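You operate a simulated robot arm through the tools that you are given. There is no shell and no other tool.

You are at the controls of a simulated robot arm. One attempt, no reset.

Task
Stop the pump, shut the dripping trap cock and blot the water.
Fine: motor switch off first; wet rag in the scrap bin, catch cup under the spout.

It is judged by the outcome, as a careful person would: the job done as asked, and still so three seconds after it is handed in. It fails if anything else is knocked over, pushed out of place, dropped, spilled or broken.

Robot
A 7-joint arm with a two-finger parallel gripper, fixed in place. Base frame: the origin is at the foot of the arm, x ahead of it, y to its left, z up. Lengths are in mm, angles in degrees, forces in N, time in s.
With the tool pointing down near the work surface it reaches from about 220 to 680 mm from the base axis. Its first joint turns from -66.0 to 66.0 degrees. Payload 2.4 kg.
Tool frame: the origin (TCP) lies between the finger pads and is the grasp point; the fingertips stand 30 mm ahead of it; z points along the fingers, y is the line along which they close. Largest opening 94 mm; finger width 28, thickness 10; the body of the gripper, 50 by 96 mm, starts 55 mm behind the TCP.
Orientation is told as [roll, pitch, yaw] about the base's x, y, z axes, in that order, counted from this pose: with the fingers straight down and closing along the base's y, the tool's x points along the base's -x, its y along +y and its z along -z.

Tools
- The arm moves only by the tool nudge_tool. Its argument "steps" is a list of rows, each a list of 7 numbers: the shift along the tool's x, y, z in units of 30 mm (1.0 is 30 mm), then the turn, a rotation vector about the tool's x, y, z in units of 8 degrees (1.0 is 8 degrees), then the finger opening in mm, from 0 to 94. In form: [[x, y, z, wx, wy, wz, grip], ...]. A call has 1 to 20 rows; each row shifts and turns the commanded pose from where the row before left it, along the tool's axes as they then stand. A call with a number of a shift or a turn outside -1 to 1 is refused whole. Each row takes 0.2 s and may step no farther than 50 mm and 8.6 degrees from the row before; otherwise, or with a gripper value out of range, the whole call is refused. Where a pose cannot be reached the arm comes as near as it can. A force on the tool above 70 N (or 10 N above the force at the start of the call, whichever is more), or a blocked arm, ends the call early, and 0.2 s more pass. The fingers move at their own pace (about 153 mm/s each) and stop on an object; they squeeze with about 40 N. The grip force told is the motor's: it shows also when the fingers shut on nothing. Time passes only in rows, and 0.2 s behind the last, so rows that do not move let the fingers close. It gives the time, the measured TCP pose, the force on the tool (base axes), the opening and the grip force at its end, in the units of the frame above (readings bear some noise), with the torque about the TCP (base axes, N m) and any sound that the robot's microphone picked up.
- Cameras (640 x 400 px; columns grow to the right, rows downward): "scene" is fixed at [35.3, 469.4, 1448.6]; the picture's right is [-0.78, -0.63, 0.00], its down [-0.32, 0.40, -0.86] and it looks along [0.54, -0.67, -0.52] (base axes); focal length 308 px, centre (320, 200). "wrist" rides on the gripper at [76, 14, -102] in the tool frame; the picture's right is [-0.18, 0.98, 0.00], its down [-0.75, -0.14, -0.64] and it looks along [-0.63, -0.12, 0.77] (tool axes); focal length 243 px, centre (320, 200). There is no depth. A picture from a camera that has moved, and an enlarged one, comes with that camera's place and axes in the base frame and with its lens.
- grab_frame(camera): a new picture of that camera. It takes no simulated time.
- close_up(camera, box): a new picture of the part [left, top, right, bottom] of that camera's present view, enlarged. It takes no simulated time.
- job_done(): hands the job in; it is judged then, once.

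Nothing tells you positions but the pictures and the camera data. Unless the task says otherwise, let go and move clear before handing in.

The tools are called after ">>>" as name(argument=value, ...) on one line, values as JSON. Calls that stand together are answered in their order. nudge_tool: Moves the arm, as the interface text tells. Its arguments: {"type":"object","properties":{"steps":{"type":"array","items":{"type":"array","items":{"type":"number"}}}},"required":["steps"]} The other tools are called the same way: grab_frame (camera) takes a picture; close_up (camera, box) takes an enlarged picture of a part of a camera's view; job_done () hands the job in.

At the start:

```text
time_s: 0.0
eef_pos: [371.4, -163.5, 1223.9]
orientation: [0.0, 0.0, -0.1]
contact_force: [-0.8, -0.2, 0.5]
ft_torque: [-0.04, 0.0, -0.03]
gripper_width: 93.9
grasp_force: 0.1
```

scene: 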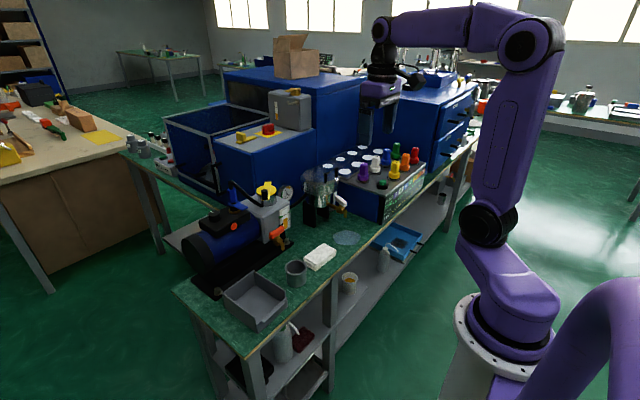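
wrist: 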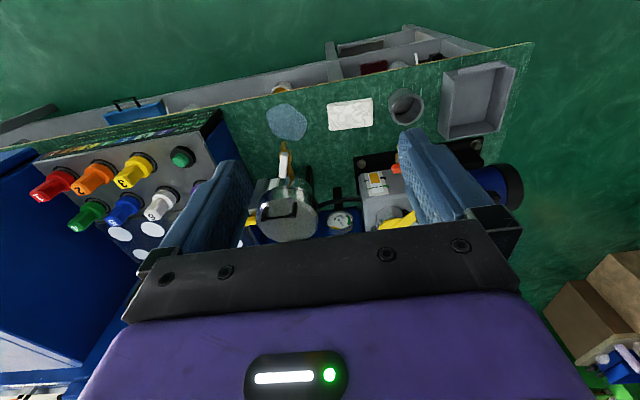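

I see a bench with a blue pump, a trap with a cock, a puddle, a white rag, a grey cup and a scrap bin. I'll look closer before moving.

>>> close_up(camera="scene", box=[180, 160, 400, 340])

>>> close_up(camera="scene", box=[220, 170, 310, 250])

>>> close_up(camera="scene", box=[280, 150, 380, 260])

>>> close_up(camera="wrist", box=[220, 60, 540, 260])

```text
2.22 times, centred on (290, 250) of scene
camera zoom: at [35.3, 469.4, 1448.6], right [-0.78, -0.63, 0.0], down [-0.32, 0.4, -0.86], along [0.54, -0.67, -0.52], focal length 685 px, centre (387, 89)
```

zoom: 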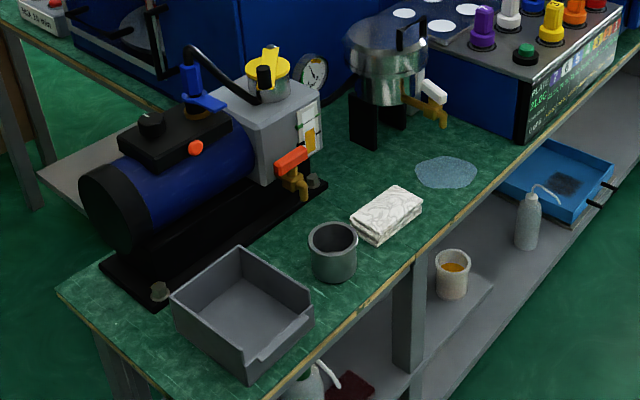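

```text
5.00 times, centred on (265, 210) of scene
camera zoom: at [35.3, 469.4, 1448.6], right [-0.78, -0.63, 0.0], down [-0.32, 0.4, -0.86], along [0.54, -0.67, -0.52], focal length 1540 px, centre (595, 150)
```

zoom: 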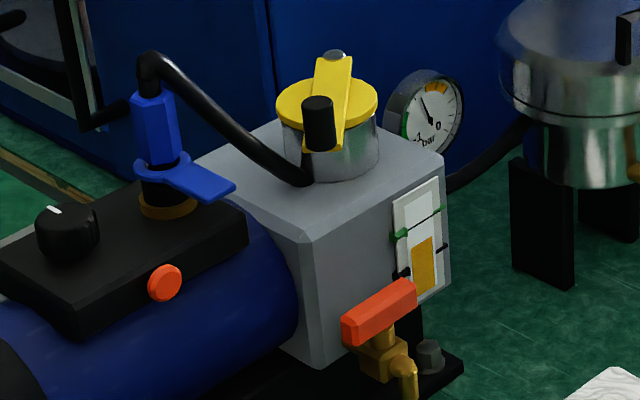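

```text
3.64 times, centred on (330, 205) of scene
camera zoom: at [35.3, 469.4, 1448.6], right [-0.78, -0.63, 0.0], down [-0.32, 0.4, -0.86], along [0.54, -0.67, -0.52], focal length 1120 px, centre (284, 182)
```

zoom: 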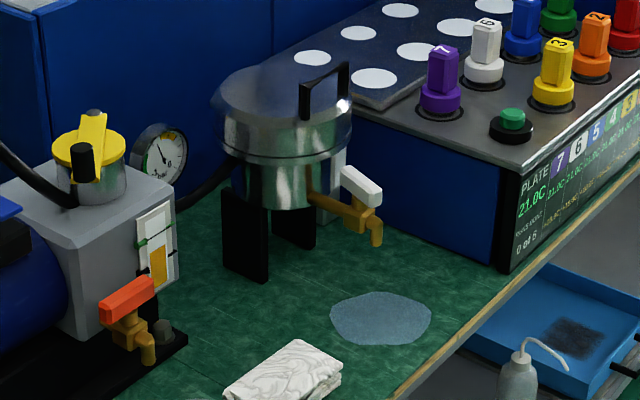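

```text
2.00 times, centred on (380, 160) of wrist
camera zoom: at [297.0, -150.3, 1326.3], right [0.18, 0.98, 0.0], down [0.75, -0.14, 0.64], along [0.63, -0.12, -0.77], focal length 485 px, centre (200, 280)
```

zoom: 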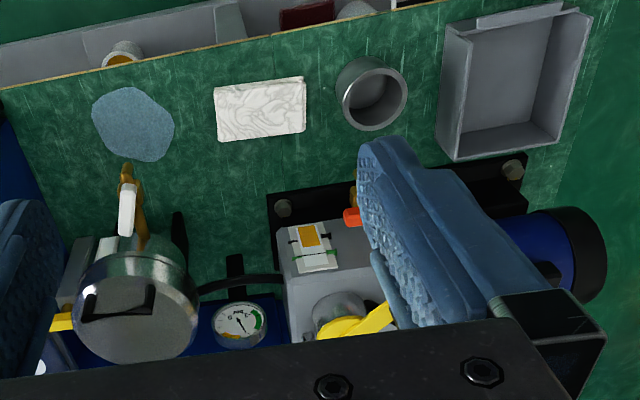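

The rag is near (511, -123), the puddle near (508, -272) under the spout, the cup near (507, -5), and the bench top is at z≈765. I'll move over towards the pump to see the motor switch.

>>> nudge_tool(steps=[[0, 1, 0, 0, 0, 0, 94], [0, 1, 0, 0, 0, 0, 94], [0, 1, 0, 0, 0, 0, 94], [0, 1, 0, 0, 0, 0, 94], [0, 1, 0, 0, 0, 0, 94], [0, 1, 0, 0, 0, 0, 94], [0, 1, 0, 0, 0, 0, 94], [0, 0, 0, 0, 0, 0, 94]])

>>> grab_frame(camera="wrist")

>>> grab_frame(camera="scene")

```text
time_s: 1.8
eef_pos: [370.2, 44.5, 1224.3]
orientation: [0.0, 0.0, 0.0]
contact_force: [0.1, -0.6, 0.1]
ft_torque: [-0.01, -0.01, 0.02]
gripper_width: 94.1
grasp_force: 0.1
```

```text
taken
camera wrist: at [295.4, 59.9, 1326.4], right [0.18, 0.98, 0.0], down [0.75, -0.14, 0.64], along [0.63, -0.12, -0.77], focal length 243 px, centre (320, 200)
```

wrist: 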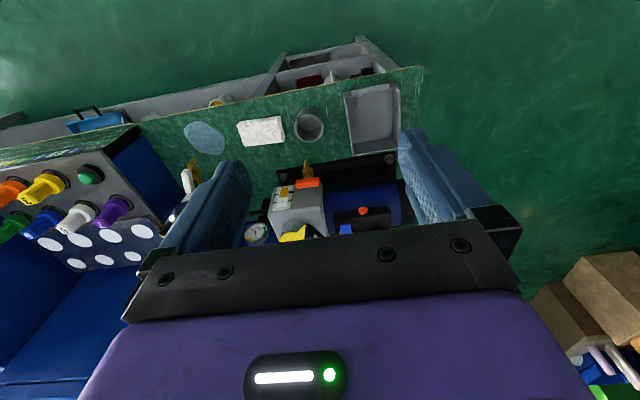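

```text
taken
```

scene: 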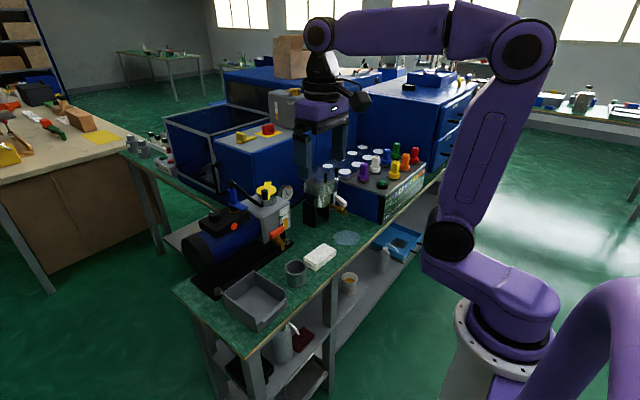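

The motor sits just behind the fingers in this view. I'll move further forward so the wrist camera sees the motor's top box.

>>> nudge_tool(steps=[[-1, 0.5, 0, 0, 0, 0, 94], [-1, 0.5, 0, 0, 0, 0, 94], [-1, 0.5, 0, 0, 0, 0, 94], [-1, 0.5, 0, 0, 0, 0, 94], [0, 0, 0, 0, 0, 0, 94]])

>>> grab_frame(camera="wrist")

>>> close_up(camera="wrist", box=[220, 100, 420, 225])

```text
time_s: 3.0
eef_pos: [492.6, 104.9, 1224.1]
orientation: [-0.1, 0.0, 0.0]
contact_force: [0.3, 0.5, -0.6]
ft_torque: [-0.03, 0.01, 0.0]
gripper_width: 93.9
grasp_force: 0.0
```

```text
taken
camera wrist: at [417.3, 119.2, 1326.7], right [0.18, 0.98, 0.0], down [0.75, -0.14, 0.64], along [0.63, -0.12, -0.77], focal length 243 px, centre (320, 200)
```

wrist: 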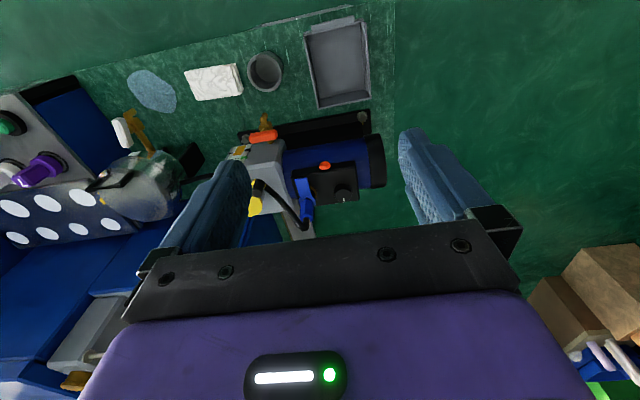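

```text
3.20 times, centred on (320, 162) of wrist
camera zoom: at [417.3, 119.2, 1326.7], right [0.18, 0.98, 0.0], down [0.75, -0.14, 0.64], along [0.63, -0.12, -0.77], focal length 776 px, centre (320, 320)
```

zoom: 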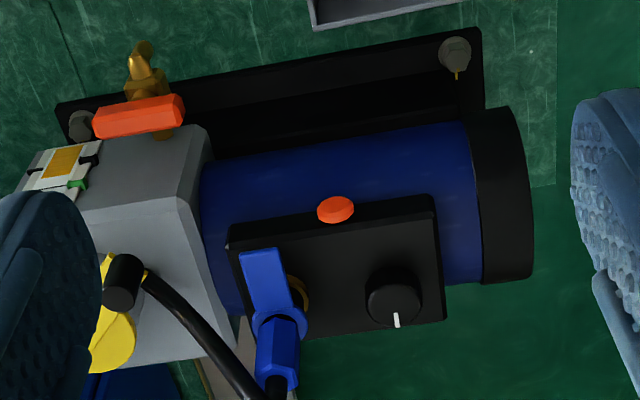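

The motor box has a black rotary knob with a white pointer on top, near (693, 108, 980), and an orange button on the front near (645, 85, 955). I'll go closer to tell which is the switch.

>>> nudge_tool(steps=[[-0.4, 0, 0.9, 0, 0, 0, 94], [-0.4, 0, 0.9, 0, 0, 0, 94], [-0.4, 0, 0.9, 0, 0, 0, 94], [-0.4, 0, 0.9, 0, 0, 0, 94], [-0.4, 0, 0.9, 0, 0, 0, 94], [0, 0, 0.5, 0, 0, 0, 94], [0, 0, 0, 0, 0, 0, 94]])

>>> grab_frame(camera="wrist")

>>> close_up(camera="wrist", box=[230, 90, 430, 215])

```text
time_s: 4.6
eef_pos: [551.8, 104.1, 1073.4]
orientation: [0.0, 0.0, 0.0]
contact_force: [0.2, 0.0, -0.6]
ft_torque: [0.02, 0.01, 0.05]
gripper_width: 94.1
grasp_force: 0.0
```

```text
taken
camera wrist: at [476.0, 119.3, 1175.3], right [0.18, 0.98, 0.0], down [0.75, -0.14, 0.64], along [0.63, -0.12, -0.77], focal length 243 px, centre (320, 200)
```

wrist: 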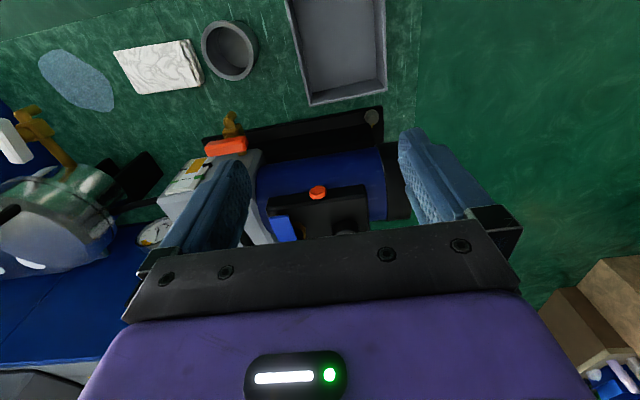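

```text
3.20 times, centred on (330, 152) of wrist
camera zoom: at [476.0, 119.3, 1175.3], right [0.18, 0.98, 0.0], down [0.75, -0.14, 0.64], along [0.63, -0.12, -0.77], focal length 776 px, centre (288, 352)
```

zoom: 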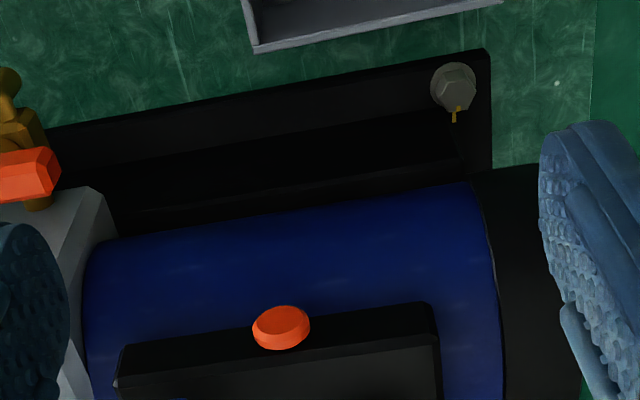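

I can't see the knob top from here, so I'll use the fixed camera at higher zoom on the motor box.

>>> close_up(camera="scene", box=[215, 195, 265, 228])

>>> close_up(camera="scene", box=[310, 180, 360, 225])

```text
12.12 times, centred on (240, 212) of scene
camera zoom: at [35.3, 469.4, 1448.6], right [-0.78, -0.63, 0.0], down [-0.32, 0.4, -0.86], along [0.54, -0.67, -0.52], focal length 3734 px, centre (1290, 61)
```

zoom: 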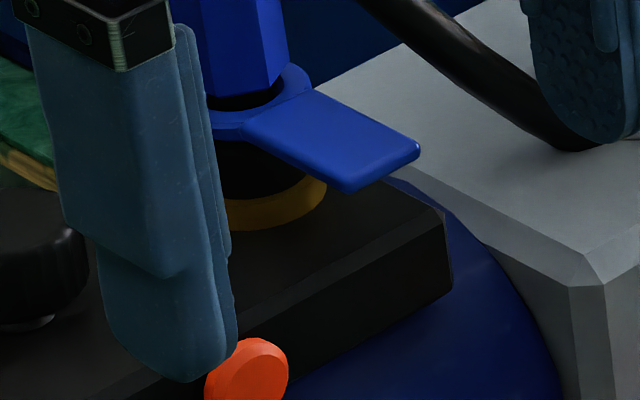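

```text
8.89 times, centred on (335, 202) of scene
camera zoom: at [35.3, 469.4, 1448.6], right [-0.78, -0.63, 0.0], down [-0.32, 0.4, -0.86], along [0.54, -0.67, -0.52], focal length 2739 px, centre (187, 178)
```

zoom: 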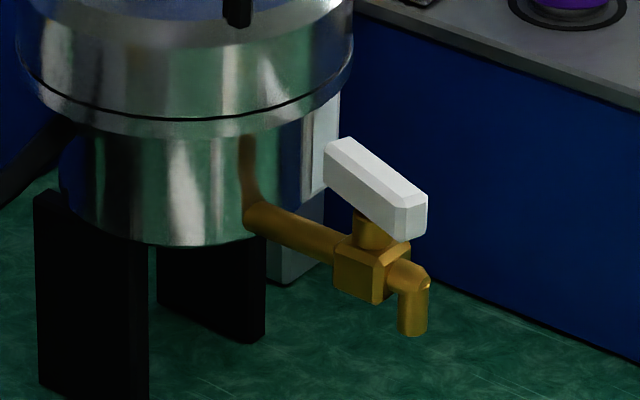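

The trap cock's white lever is parallel to its pipe, so it is open and needs a quarter turn. I'll lift away and look at the knob without the finger in the way.

>>> nudge_tool(steps=[[0, 0, -1, 0, 0, 0, 94], [0, -1, -1, 0, 0, 0, 94], [0, -1, -1, 0, 0, 0, 94], [0, -1, -1, 0, 0, 0, 94], [0, -1, 0, 0, 0, 0, 94], [0, 0, 0, 0, 0, 0, 94]])

>>> close_up(camera="scene", box=[215, 195, 265, 228])

>>> grab_frame(camera="wrist")

```text
time_s: 6.0
eef_pos: [552.3, -15.1, 1191.8]
orientation: [0.1, 0.0, 0.0]
contact_force: [0.7, -0.6, 0.8]
ft_torque: [-0.04, 0.03, 0.02]
gripper_width: 94.0
grasp_force: 0.1
```

```text
12.12 times, centred on (240, 212) of scene
camera zoom: at [35.3, 469.4, 1448.6], right [-0.78, -0.63, 0.0], down [-0.32, 0.4, -0.86], along [0.54, -0.67, -0.52], focal length 3734 px, centre (1290, 61)
```

zoom: 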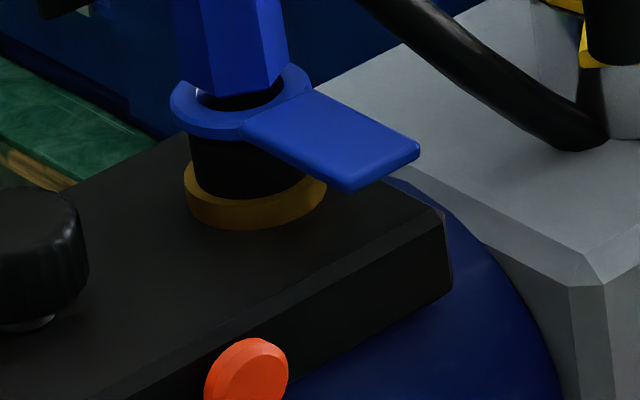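

```text
taken
camera wrist: at [476.5, -0.9, 1294.9], right [0.18, 0.98, 0.0], down [0.75, -0.14, 0.64], along [0.63, -0.12, -0.77], focal length 243 px, centre (320, 200)
```

wrist: 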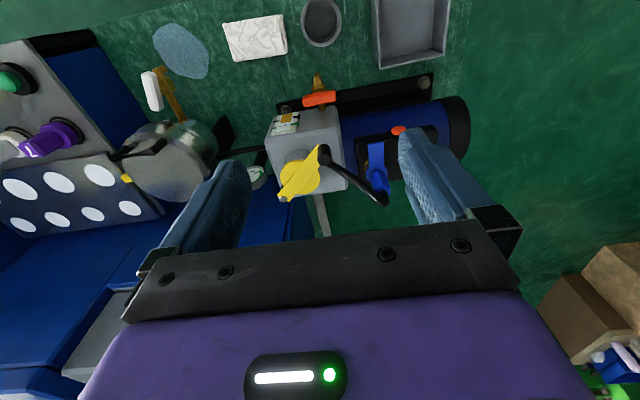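

>>> close_up(camera="scene", box=[203, 195, 253, 240])

>>> close_up(camera="scene", box=[250, 175, 300, 235])

>>> close_up(camera="wrist", box=[240, 80, 400, 210])

```text
8.89 times, centred on (228, 218) of scene
camera zoom: at [35.3, 469.4, 1448.6], right [-0.78, -0.63, 0.0], down [-0.32, 0.4, -0.86], along [0.54, -0.67, -0.52], focal length 2739 px, centre (1138, 44)
```

zoom: 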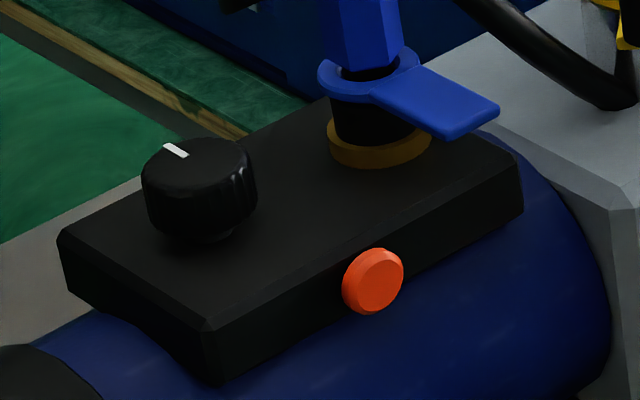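

```text
6.67 times, centred on (275, 205) of scene
camera zoom: at [35.3, 469.4, 1448.6], right [-0.78, -0.63, 0.0], down [-0.32, 0.4, -0.86], along [0.54, -0.67, -0.52], focal length 2054 px, centre (620, 167)
```

zoom: 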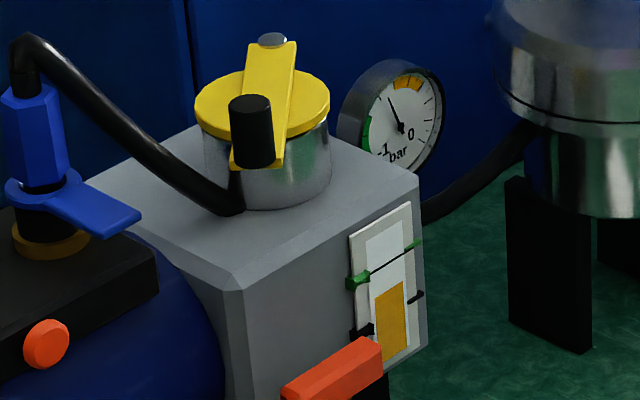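

```text
3.08 times, centred on (320, 145) of wrist
camera zoom: at [476.5, -0.9, 1294.9], right [0.18, 0.98, 0.0], down [0.75, -0.14, 0.64], along [0.63, -0.12, -0.77], focal length 746 px, centre (320, 369)
```

zoom: 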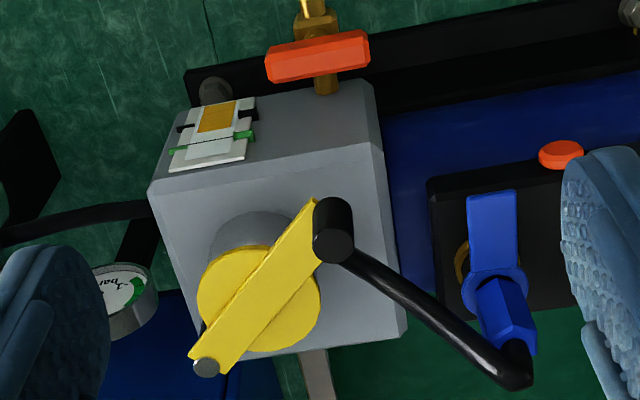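

The box carries a rotary knob with a pointer, an orange dome, and a blue connector. I'll compare the dome's shading with the orange cock handle to tell a lamp from a button.

>>> close_up(camera="scene", box=[226, 218, 246, 234])

>>> close_up(camera="scene", box=[262, 220, 294, 246])

>>> close_up(camera="scene", box=[212, 204, 236, 224])

```text
16.00 times, centred on (236, 226) of scene
camera zoom: at [35.3, 469.4, 1448.6], right [-0.78, -0.63, 0.0], down [-0.32, 0.4, -0.86], along [0.54, -0.67, -0.52], focal length 4930 px, centre (1664, -216)
```

zoom: 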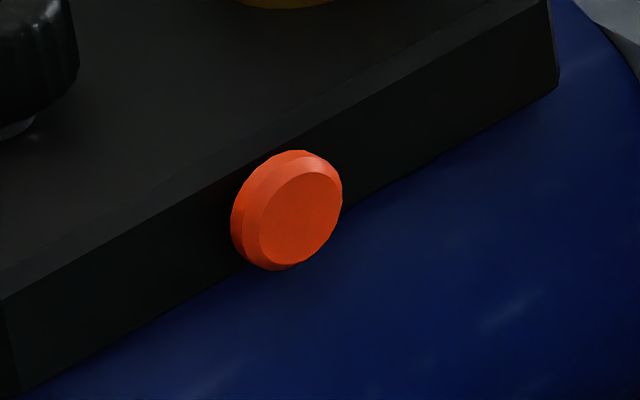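

```text
15.38 times, centred on (278, 233) of scene
camera zoom: at [35.3, 469.4, 1448.6], right [-0.78, -0.63, 0.0], down [-0.32, 0.4, -0.86], along [0.54, -0.67, -0.52], focal length 4740 px, centre (966, -308)
```

zoom: 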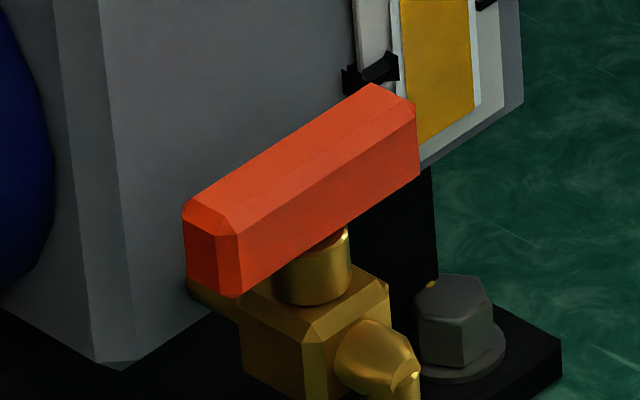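

```text
16.00 times, centred on (224, 214) of scene
camera zoom: at [35.3, 469.4, 1448.6], right [-0.78, -0.63, 0.0], down [-0.32, 0.4, -0.86], along [0.54, -0.67, -0.52], focal length 4930 px, centre (1856, -24)
```

zoom: 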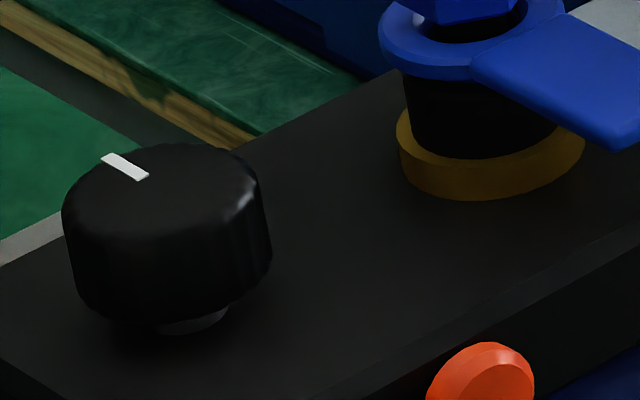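

The knob has a grooved rim, a pointer and a shaft, which fits a rotary motor switch, and the dome looks like a run lamp. I'll move above the knob with a narrower opening and look down at it.

>>> nudge_tool(steps=[[-0.85, 0.8, 0.2, 0, 0, 0, 60], [-0.85, 0.8, 0.2, 0, 0, 0, 60], [-0.85, 0.8, 0.2, 0, 0, 0, 60], [-0.85, 0.8, 0.2, 0, 0, 0, 60], [-0.85, 0.8, 0.2, 0, 0, 0, 60], [-0.4, 0, 0, 0, 0, 0, 60], [0, 0, 0, 0, 0, 0, 60]])

>>> grab_frame(camera="wrist")

>>> close_up(camera="wrist", box=[240, 90, 400, 190])

>>> grab_frame(camera="scene")

```text
time_s: 7.6
eef_pos: [632.5, 90.1, 1166.8]
orientation: [0.1, 0.0, -0.1]
contact_force: [0.1, 0.6, -0.3]
ft_torque: [-0.01, 0.01, -0.02]
gripper_width: 59.9
grasp_force: 0.2
out of reach, approached as far as the arm can: row 4, 5, 6
```

```text
taken
camera wrist: at [557.8, 104.7, 1269.1], right [0.18, 0.98, 0.0], down [0.75, -0.14, 0.64], along [0.63, -0.12, -0.77], focal length 243 px, centre (320, 200)
```

wrist: 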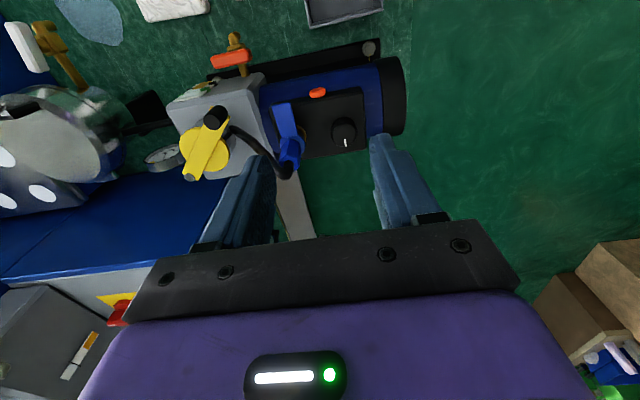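

```text
4.00 times, centred on (320, 140) of wrist
camera zoom: at [557.8, 104.7, 1269.1], right [0.18, 0.98, 0.0], down [0.75, -0.14, 0.64], along [0.63, -0.12, -0.77], focal length 970 px, centre (320, 440)
```

zoom: 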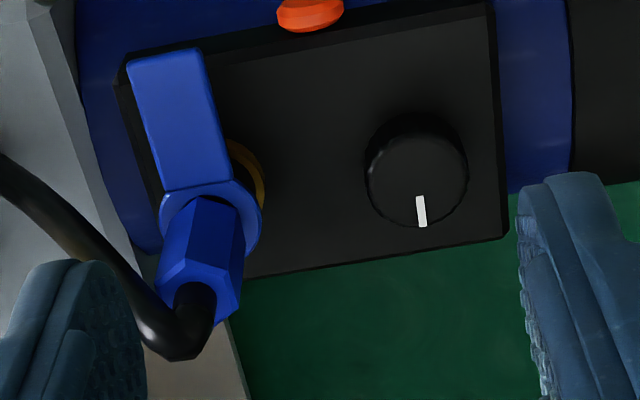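

```text
taken
```

scene: 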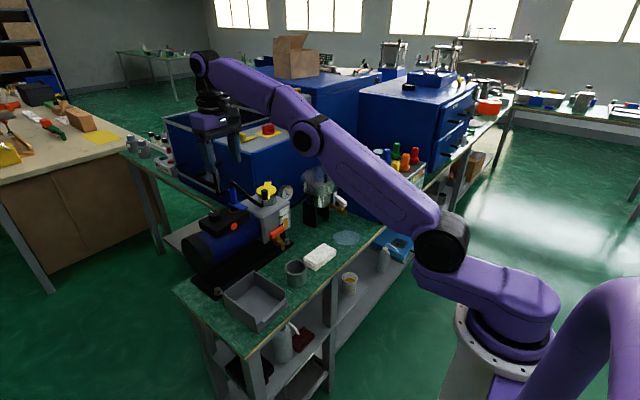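

The knob is at about (692, 109, z 987), with its pointer along +x. Straight down is out of reach here, so I'll tilt the fingers outward and check the pose.

>>> nudge_tool(steps=[[0, 0, 0.5, 0, -1, 0, 60], [0, 0, 0.5, 0, -0.25, 0, 60], [0, 0, 0, 0, 0, 0, 60]])

```text
time_s: 8.4
eef_pos: [634.8, 88.3, 1137.0]
orientation: [-0.1, -10.1, 0.0]
contact_force: [0.6, -0.5, 0.3]
ft_torque: [0.0, 0.03, -0.04]
gripper_width: 59.7
grasp_force: 0.1
```

The tilt works and lets me reach farther. I'll move over the knob and then descend partway.

>>> nudge_tool(steps=[[-0.5, 0.36, 0.2, 0, 0, 0, 60], [-0.47, 0.35, 0.4, 0, 0, 0, 60], [0, 0, 0.9, 0, 0, 0, 60], [0, 0, 0.9, 0, 0, 0, 60], [0, 0, 0.9, 0, 0, 0, 60], [0, 0, 0, 0, 0, 0, 60]])

>>> close_up(camera="wrist", box=[220, 90, 420, 215])

>>> close_up(camera="scene", box=[190, 150, 290, 240])

```text
time_s: 9.8
eef_pos: [681.4, 111.3, 1044.2]
orientation: [0.1, -10.0, 0.0]
contact_force: [0.4, 0.1, 0.8]
ft_torque: [0.04, 0.0, -0.03]
gripper_width: 60.1
grasp_force: 0.1
```

```text
3.20 times, centred on (320, 152) of wrist
camera zoom: at [589.0, 124.7, 1131.2], right [0.18, 0.98, 0.03], down [0.63, -0.14, 0.76], along [0.75, -0.12, -0.65], focal length 776 px, centre (320, 352)
```

zoom: 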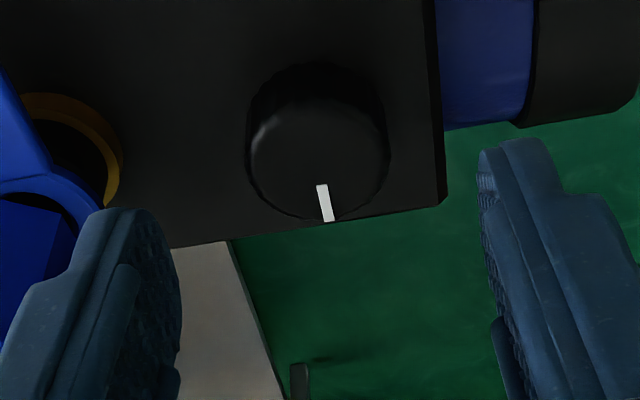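

```text
4.44 times, centred on (240, 195) of scene
camera zoom: at [35.3, 469.4, 1448.6], right [-0.78, -0.63, 0.0], down [-0.32, 0.4, -0.86], along [0.54, -0.67, -0.52], focal length 1369 px, centre (676, 222)
```

zoom: 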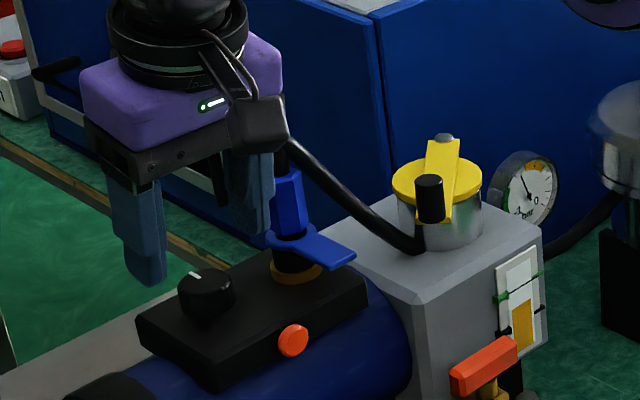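

The knob sits between the fingers. I'll descend so the fingertips flank its rim, then close gently.

>>> nudge_tool(steps=[[0.03, -0.03, 0.7, 0, 0, 0, 60], [0.03, -0.03, 0.7, 0, 0, 0, 60], [0, 0, 0, 0, 0, 0, 60]])

>>> close_up(camera="wrist", box=[220, 90, 420, 215])

>>> close_up(camera="scene", box=[200, 170, 270, 235])

```text
time_s: 10.6
eef_pos: [685.8, 109.3, 1001.8]
orientation: [0.0, -10.0, 0.0]
contact_force: [-0.7, 0.9, 0.4]
ft_torque: [0.02, 0.02, 0.02]
gripper_width: 60.2
grasp_force: 0.1
```

```text
3.20 times, centred on (320, 152) of wrist
camera zoom: at [593.8, 124.1, 1089.7], right [0.18, 0.98, 0.03], down [0.63, -0.14, 0.76], along [0.75, -0.12, -0.65], focal length 776 px, centre (320, 352)
```

zoom: 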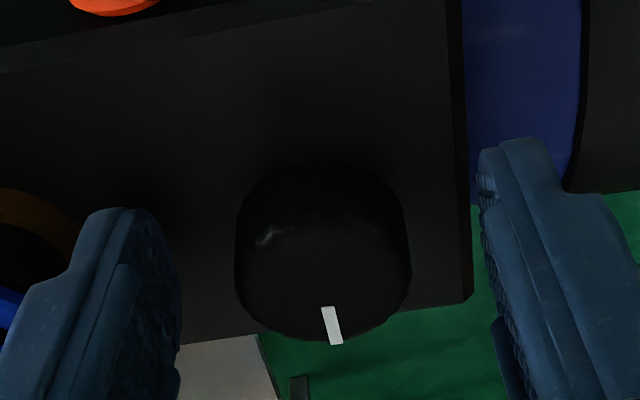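

```text
6.15 times, centred on (235, 202) of scene
camera zoom: at [35.3, 469.4, 1448.6], right [-0.78, -0.63, 0.0], down [-0.32, 0.4, -0.86], along [0.54, -0.67, -0.52], focal length 1896 px, centre (843, 185)
```

zoom: 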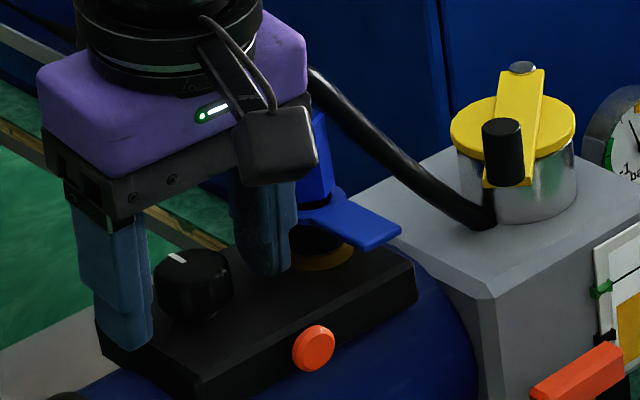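

The fingers flank the knob. I'll close on it and check the force.

>>> nudge_tool(steps=[[0, 0, 0, 0, 0, 0, 30], [0, 0, 0, 0, 0, 0, 30], [0, 0, 0, 0, 0, 0, 30]])

>>> close_up(camera="wrist", box=[220, 90, 420, 215])

```text
time_s: 11.4
eef_pos: [685.5, 109.5, 1002.3]
orientation: [0.0, -10.0, -0.1]
contact_force: [0.4, 1.1, -1.4]
ft_torque: [0.05, -0.31, 0.01]
gripper_width: 31.5
grasp_force: 44.3
```

```text
3.20 times, centred on (320, 152) of wrist
camera zoom: at [593.7, 124.2, 1089.7], right [0.18, 0.98, 0.03], down [0.63, -0.14, 0.76], along [0.75, -0.12, -0.65], focal length 776 px, centre (320, 352)
```

zoom: 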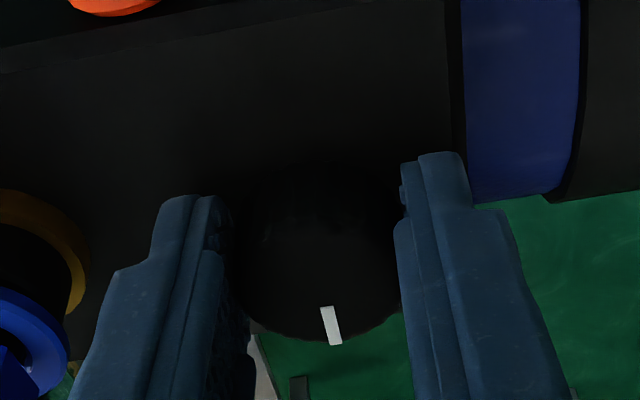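

I have the knob. I'll turn it a little counter-clockwise (seen from above) and watch the torque and the lamp.

>>> nudge_tool(steps=[[0, -0.02, 0, -0.17, 0, -0.98, 30], [0, -0.02, 0, -0.17, 0, -0.98, 30], [0, 0, 0, 0, 0, 0, 30]])

>>> close_up(camera="scene", box=[200, 170, 270, 235])

>>> close_up(camera="wrist", box=[220, 90, 420, 215])

```text
time_s: 12.2
eef_pos: [685.3, 108.9, 1002.4]
orientation: [-0.1, -9.9, 16.0]
contact_force: [5.7, 6.0, -5.7]
ft_torque: [0.01, 0.29, 0.01]
gripper_width: 31.7
grasp_force: 45.1
```

```text
6.15 times, centred on (235, 202) of scene
camera zoom: at [35.6, 469.6, 1448.5], right [-0.78, -0.63, 0.0], down [-0.32, 0.4, -0.86], along [0.54, -0.67, -0.52], focal length 1896 px, centre (843, 185)
```

zoom: 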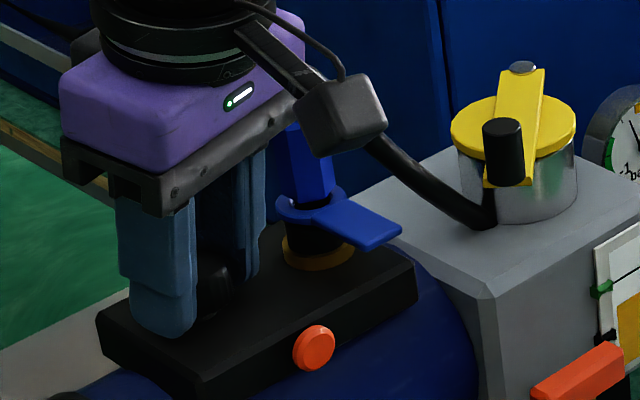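

```text
3.20 times, centred on (320, 152) of wrist
camera zoom: at [593.6, 96.8, 1089.7], right [-0.1, 0.99, 0.03], down [0.65, 0.04, 0.76], along [0.76, 0.1, -0.65], focal length 776 px, centre (320, 352)
```

zoom: 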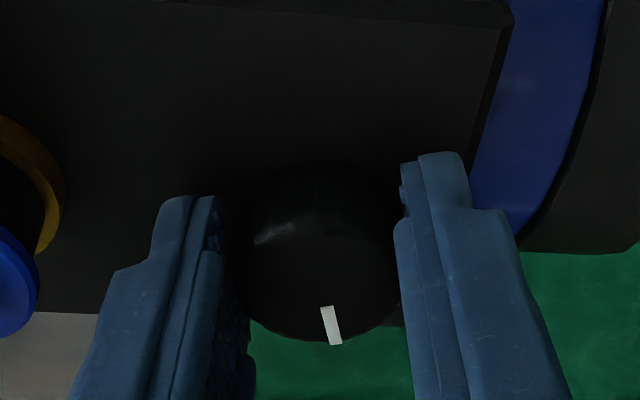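

The knob turns freely with the gripper in this direction. I'll continue to about 45° and check for a click or lamp change.

>>> nudge_tool(steps=[[0, -0.02, 0, -0.17, 0, -0.98, 30], [0, -0.02, 0, -0.17, 0, -0.98, 30], [0, -0.02, 0, -0.17, 0, -0.98, 30], [0, -0.01, 0, -0.1, 0, -0.6, 30], [0, 0, 0, 0, 0, 0, 30]])

>>> close_up(camera="scene", box=[200, 170, 270, 235])

>>> close_up(camera="wrist", box=[220, 90, 420, 215])

```text
time_s: 13.4
eef_pos: [686.2, 106.3, 1001.5]
orientation: [-0.1, -9.8, 44.9]
contact_force: [3.6, 10.5, -4.5]
ft_torque: [0.55, 0.04, 0.04]
gripper_width: 31.8
grasp_force: 45.1
```

```text
6.15 times, centred on (235, 202) of scene
camera zoom: at [35.5, 469.7, 1448.4], right [-0.78, -0.63, 0.0], down [-0.32, 0.4, -0.86], along [0.54, -0.67, -0.52], focal length 1896 px, centre (843, 185)
```

zoom: 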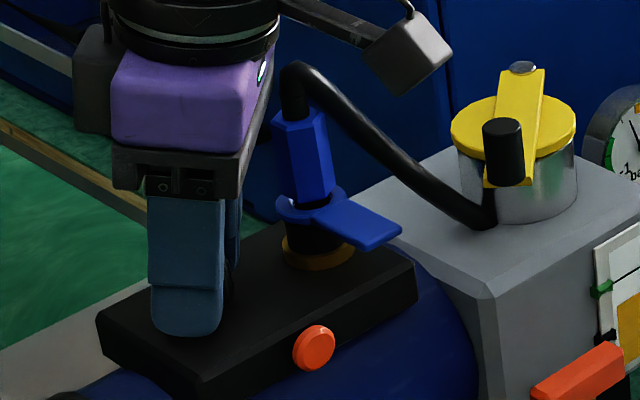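

```text
3.20 times, centred on (320, 152) of wrist
camera zoom: at [611.9, 51.8, 1089.8], right [-0.56, 0.82, 0.03], down [0.55, 0.35, 0.76], along [0.62, 0.45, -0.65], focal length 776 px, centre (320, 352)
```

zoom: 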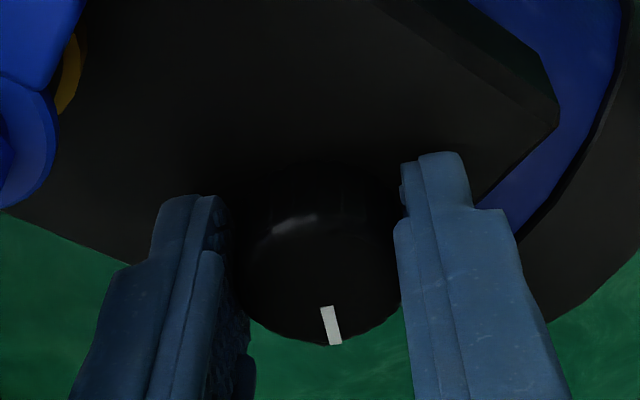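

The pointer is now at about 45° and the lamp hasn't changed. To keep the camera off the hose, I'll release, rotate back, and regrip for the second half of the turn.

>>> nudge_tool(steps=[[0, 0, 0, 0, 0, 0, 52], [0, 0, 0, 0, 0, 0, 52], [0, 0, -0.8, 0, 0, 0, 52], [0, 0.02, 0, 0.17, 0, 0.98, 52], [0, 0.02, 0, 0.17, 0, 0.98, 52], [0, 0.02, 0, 0.17, 0, 0.98, 52], [0, 0.02, 0, 0.17, 0, 0.98, 52], [0, 0.02, 0, 0.17, 0, 0.98, 52], [0, 0.02, 0, 0.17, 0, 0.98, 52], [0, 0.02, 0, 0.17, 0, 0.98, 52], [0, 0.02, 0, 0.17, 0, 0.98, 52], [0, 0.02, 0, 0.17, 0, 0.98, 52], [0, 0.02, 0, 0.17, 0, 0.98, 52], [0, 0, 0, 0, 0, 0, 52]])

>>> close_up(camera="scene", box=[200, 170, 270, 235])

>>> close_up(camera="wrist", box=[220, 90, 420, 215])

```text
time_s: 16.4
eef_pos: [682.2, 106.7, 1025.9]
orientation: [0.1, -10.0, -35.0]
contact_force: [-0.5, -0.2, -0.2]
ft_torque: [-0.02, -0.02, -0.02]
gripper_width: 52.0
grasp_force: 0.0
```

```text
6.15 times, centred on (235, 202) of scene
camera zoom: at [35.3, 469.4, 1448.6], right [-0.78, -0.63, 0.0], down [-0.32, 0.4, -0.86], along [0.54, -0.67, -0.52], focal length 1896 px, centre (843, 185)
```

zoom: 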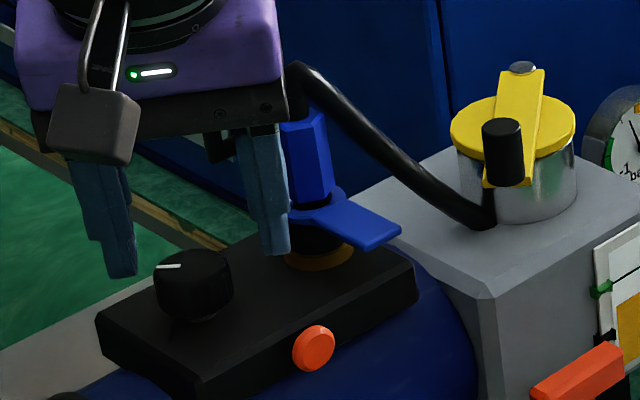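

```text
3.20 times, centred on (320, 152) of wrist
camera zoom: at [616.2, 172.6, 1113.4], right [0.71, 0.7, 0.03], down [0.43, -0.48, 0.76], along [0.55, -0.53, -0.65], focal length 776 px, centre (320, 352)
```

zoom: 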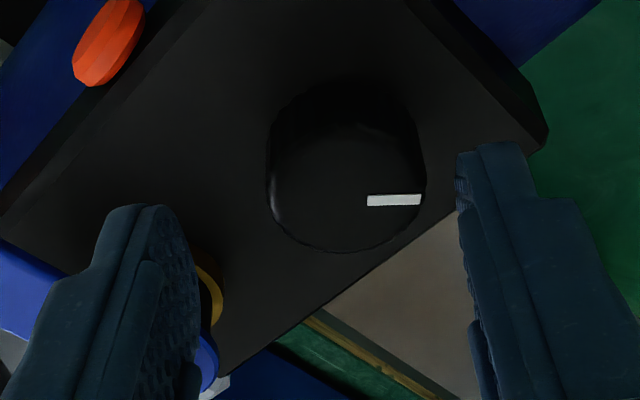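

The knob's pointer moved about 45°. I'll centre over it, descend, and regrip.

>>> nudge_tool(steps=[[0.072, 0.25, 0, 0, 0, 0, 52], [0, 0, 0.4, 0, 0, 0, 52], [0, 0, 0.38, 0, 0, 0, 52], [0, 0, 0, 0, 0, 0, 30], [0, 0, 0, 0, 0, 0, 30], [0, 0, 0, 0, 0, 0, 30]])

>>> close_up(camera="wrist", box=[220, 90, 420, 215])

```text
time_s: 17.8
eef_pos: [690.3, 112.9, 1001.7]
orientation: [0.0, -10.0, -34.9]
contact_force: [-4.5, -6.4, 0.8]
ft_torque: [-0.1, 0.07, -0.01]
gripper_width: 34.6
grasp_force: 4.1
```

```text
3.20 times, centred on (320, 152) of wrist
camera zoom: at [622.2, 177.3, 1089.4], right [0.71, 0.7, 0.03], down [0.44, -0.48, 0.76], along [0.55, -0.53, -0.65], focal length 776 px, centre (320, 352)
```

zoom: 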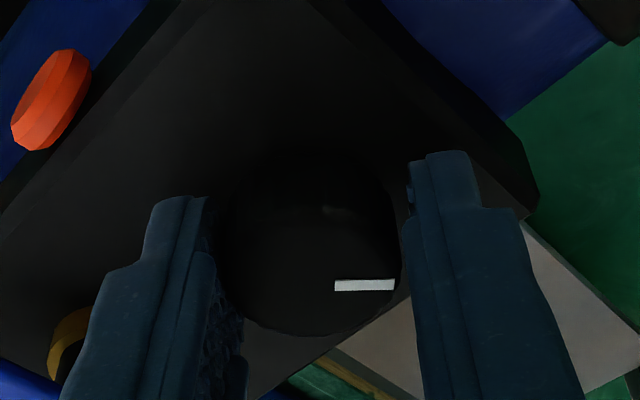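

Only one finger is loaded, so I'm about 1.5 mm off-centre. I'll shift that much and finish closing.

>>> nudge_tool(steps=[[0, -0.05, 0, 0, 0, 0, 30], [0, 0, 0, 0, 0, 0, 30], [0, 0, 0, 0, 0, 0, 30]])

```text
time_s: 18.6
eef_pos: [689.1, 110.9, 1003.4]
orientation: [0.1, -10.0, -35.0]
contact_force: [-3.2, -4.8, -1.8]
ft_torque: [-0.11, 0.05, -0.03]
gripper_width: 33.1
grasp_force: 2.9
```

>>> nudge_tool(steps=[[0, -0.03, 0, 0, 0, 0, 22], [0, 0, 0, 0, 0, 0, 22], [0, 0, 0, 0, 0, 0, 22]])

>>> close_up(camera="wrist", box=[220, 90, 420, 215])

```text
time_s: 19.4
eef_pos: [688.2, 111.8, 1003.0]
orientation: [0.1, -9.9, -34.9]
contact_force: [-3.2, -3.4, -0.8]
ft_torque: [0.28, 0.85, 0.01]
gripper_width: 31.1
grasp_force: 45.7
```

```text
3.20 times, centred on (320, 152) of wrist
camera zoom: at [620.9, 176.0, 1090.0], right [0.71, 0.7, 0.03], down [0.44, -0.48, 0.76], along [0.55, -0.53, -0.65], focal length 776 px, centre (320, 352)
```

zoom: 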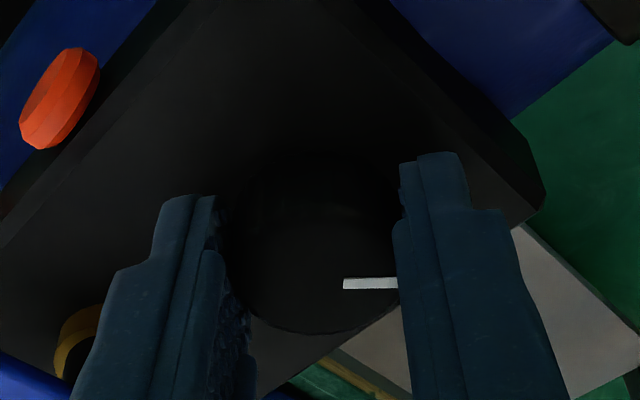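

Gripped firmly now. I'll turn it another ~48° counter-clockwise, watching torque.

>>> nudge_tool(steps=[[0, -0.02, 0, -0.17, 0, -0.98, 22], [0, -0.02, 0, -0.17, 0, -0.98, 22], [0, -0.02, 0, -0.17, 0, -0.98, 22], [0, -0.02, 0, -0.17, 0, -0.98, 22], [0, 0, 0, 0, 0, 0, 22]])

>>> close_up(camera="scene", box=[200, 170, 270, 235])

>>> close_up(camera="wrist", box=[220, 90, 420, 215])

```text
time_s: 20.6
eef_pos: [685.7, 109.9, 1002.3]
orientation: [0.1, -10.2, -2.9]
contact_force: [11.8, 4.4, -6.4]
ft_torque: [0.3, -0.11, 0.03]
gripper_width: 31.2
grasp_force: 44.7
```

```text
6.15 times, centred on (235, 202) of scene
camera zoom: at [35.8, 469.6, 1448.5], right [-0.78, -0.63, 0.0], down [-0.32, 0.4, -0.86], along [0.54, -0.67, -0.52], focal length 1896 px, centre (843, 185)
```

zoom: 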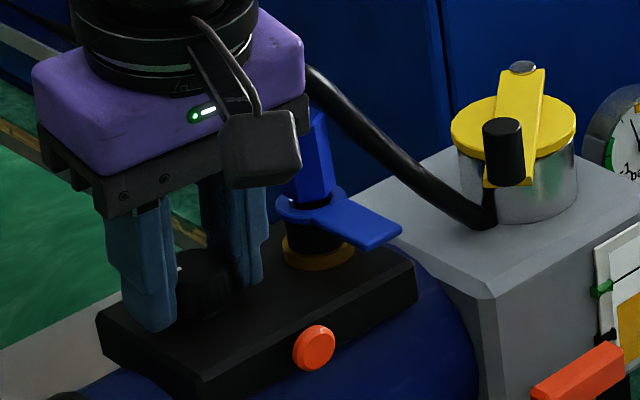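

```text
3.20 times, centred on (320, 152) of wrist
camera zoom: at [596.1, 128.9, 1089.6], right [0.23, 0.97, 0.03], down [0.62, -0.17, 0.77], along [0.75, -0.16, -0.64], focal length 776 px, centre (320, 352)
```

zoom: 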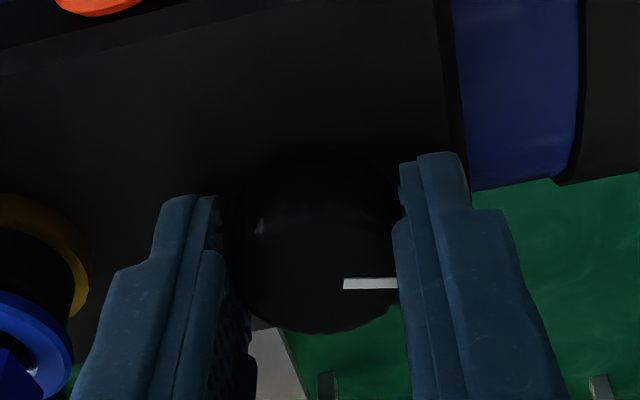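

The knob is at about 77° with no resistance. I'll continue past 90° in small steps, looking for the stop.

>>> nudge_tool(steps=[[-0.04, -0.02, 0, -0.17, 0, -0.98, 22], [0, -0.02, 0, -0.17, 0, -0.98, 22], [0, 0, 0, 0, 0, 0, 22]])

>>> close_up(camera="wrist", box=[220, 90, 420, 215])

```text
time_s: 21.4
eef_pos: [688.0, 109.3, 1001.0]
orientation: [-0.1, -10.0, 12.9]
contact_force: [7.0, 9.1, -1.3]
ft_torque: [0.04, 0.87, 0.0]
gripper_width: 31.4
grasp_force: 45.3
```

```text
3.20 times, centred on (320, 152) of wrist
camera zoom: at [594.9, 102.5, 1090.0], right [-0.04, 1.0, 0.03], down [0.65, 0.0, 0.76], along [0.76, 0.05, -0.65], focal length 776 px, centre (320, 352)
```

zoom: 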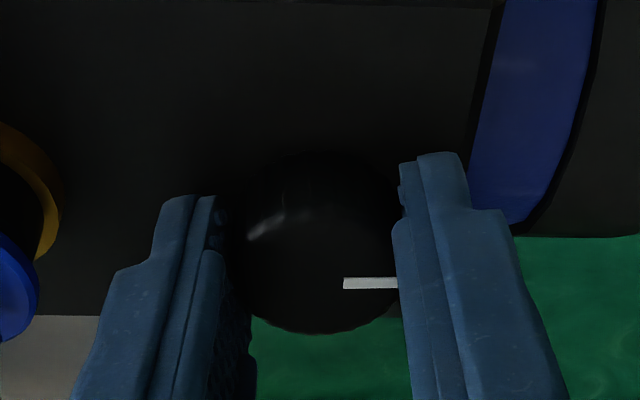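

About 93° now, with no click and no stop. I'll check the lamp and gauge from the scene camera.

>>> close_up(camera="scene", box=[203, 190, 253, 235])

>>> close_up(camera="scene", box=[270, 175, 310, 215])

```text
8.89 times, centred on (228, 212) of scene
camera zoom: at [35.5, 469.7, 1448.4], right [-0.78, -0.63, 0.0], down [-0.32, 0.4, -0.86], along [0.54, -0.67, -0.52], focal length 2739 px, centre (1138, 89)
```

zoom: 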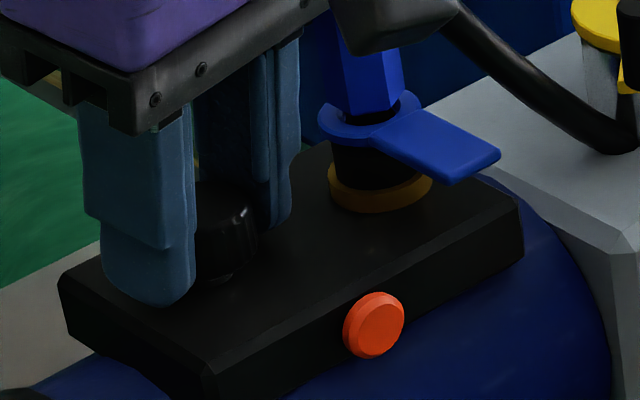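

```text
10.00 times, centred on (290, 195) of scene
camera zoom: at [35.5, 469.7, 1448.4], right [-0.78, -0.63, 0.0], down [-0.32, 0.4, -0.86], along [0.54, -0.67, -0.52], focal length 3081 px, centre (620, 250)
```

zoom: 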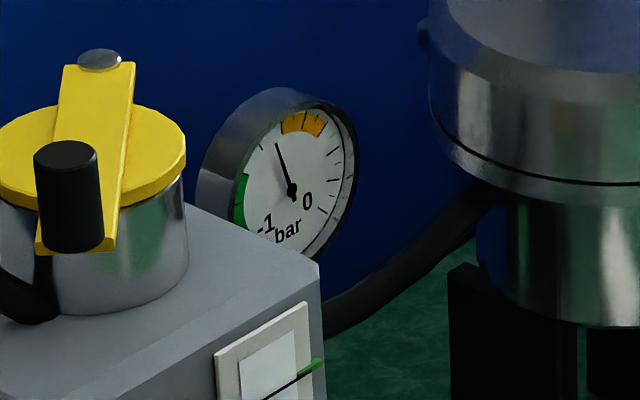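

Nothing has changed on the gauge or the lamp. I'll turn a little further to find whether this knob has an end stop.

>>> nudge_tool(steps=[[0, 0, 0, -0.17, 0, -0.98, 22], [0, 0, 0, -0.17, 0, -0.98, 22], [0, 0, 0, -0.17, 0, -0.98, 22], [0, 0, 0, 0, 0, 0, 22]])

>>> close_up(camera="wrist", box=[220, 90, 420, 215])

```text
time_s: 22.4
eef_pos: [688.3, 109.4, 1001.7]
orientation: [-0.2, -10.0, 36.8]
contact_force: [1.9, 9.9, -4.5]
ft_torque: [1.17, -0.73, -0.01]
gripper_width: 31.0
grasp_force: 44.4
```

```text
3.20 times, centred on (320, 152) of wrist
camera zoom: at [605.9, 64.5, 1089.9], right [-0.44, 0.9, 0.03], down [0.59, 0.27, 0.76], along [0.68, 0.36, -0.65], focal length 776 px, centre (320, 352)
```

zoom: 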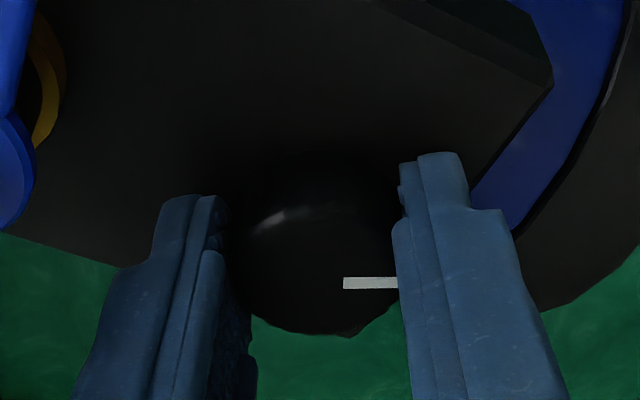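

The knob spins freely past 117° without a click, so it may be a dial rather than the switch. I'll release it, lift away, and test the orange button with the closed fingers.

>>> nudge_tool(steps=[[0, 0, 0, 0, 0, 0, 52], [0, 0, 0, 0, 0, 0, 52], [0, 0, -0.8, 0, 0, 0, 52], [0, 0, -0.8, 0, 0, 0, 52], [0, 0, -0.8, 0, 0, 0, 52], [0.1, 0, -0.4, 0.17, 0, 0.98, 52], [0.1, 0, 0, 0.17, 0, 0.98, 52], [0.1, 0, 0, 0.17, 0, 0.98, 40], [0.1, 0, 0, 0.17, 0, 0.98, 20], [0.1, 0, 0, 0.1, 0, 0.58, 0], [0.3, 0, 0, 0, 0.625, 0, 0], [0.3, 0, 0, 0, 0.625, 0, 0], [0, 0, 0, 0, 0, 0, 0]])

>>> grab_frame(camera="wrist")

>>> close_up(camera="scene", box=[200, 150, 300, 240])

```text
time_s: 25.2
eef_pos: [645.5, 94.1, 1081.8]
orientation: [0.0, 0.0, 0.1]
contact_force: [-0.3, -0.3, 0.0]
ft_torque: [0.0, 0.01, 0.01]
gripper_width: 0.0
grasp_force: 33.2
```

```text
taken
camera wrist: at [569.4, 108.2, 1183.8], right [0.18, 0.98, 0.0], down [0.75, -0.14, 0.64], along [0.63, -0.12, -0.77], focal length 243 px, centre (320, 200)
```

wrist: 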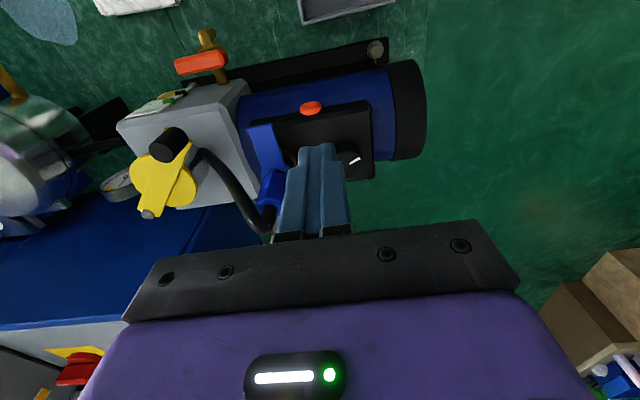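

```text
4.44 times, centred on (250, 195) of scene
camera zoom: at [35.3, 469.4, 1448.6], right [-0.78, -0.63, 0.0], down [-0.32, 0.4, -0.86], along [0.54, -0.67, -0.52], focal length 1369 px, centre (631, 222)
```

zoom: 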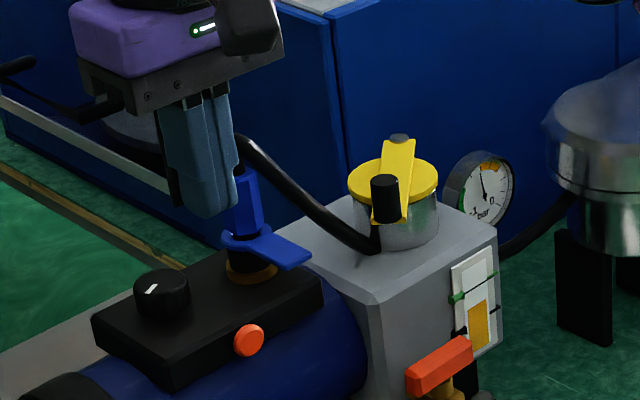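

The knob's pointer now sits about 117° from where it was. I'll look closely at the button and motor profile before pressing.

>>> close_up(camera="wrist", box=[260, 70, 400, 180])

```text
3.64 times, centred on (330, 125) of wrist
camera zoom: at [569.4, 108.2, 1183.8], right [0.18, 0.98, 0.0], down [0.75, -0.14, 0.64], along [0.63, -0.12, -0.77], focal length 882 px, centre (284, 473)
```

zoom: 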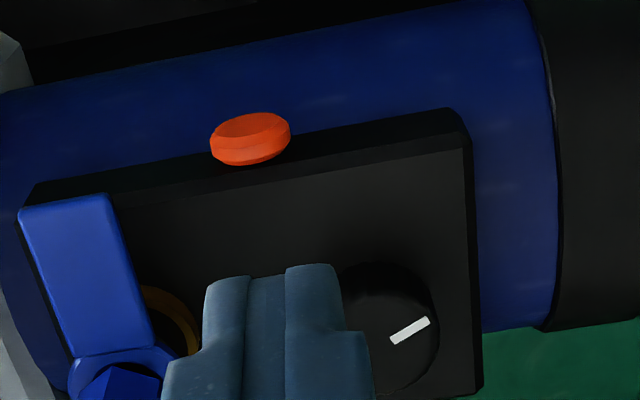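

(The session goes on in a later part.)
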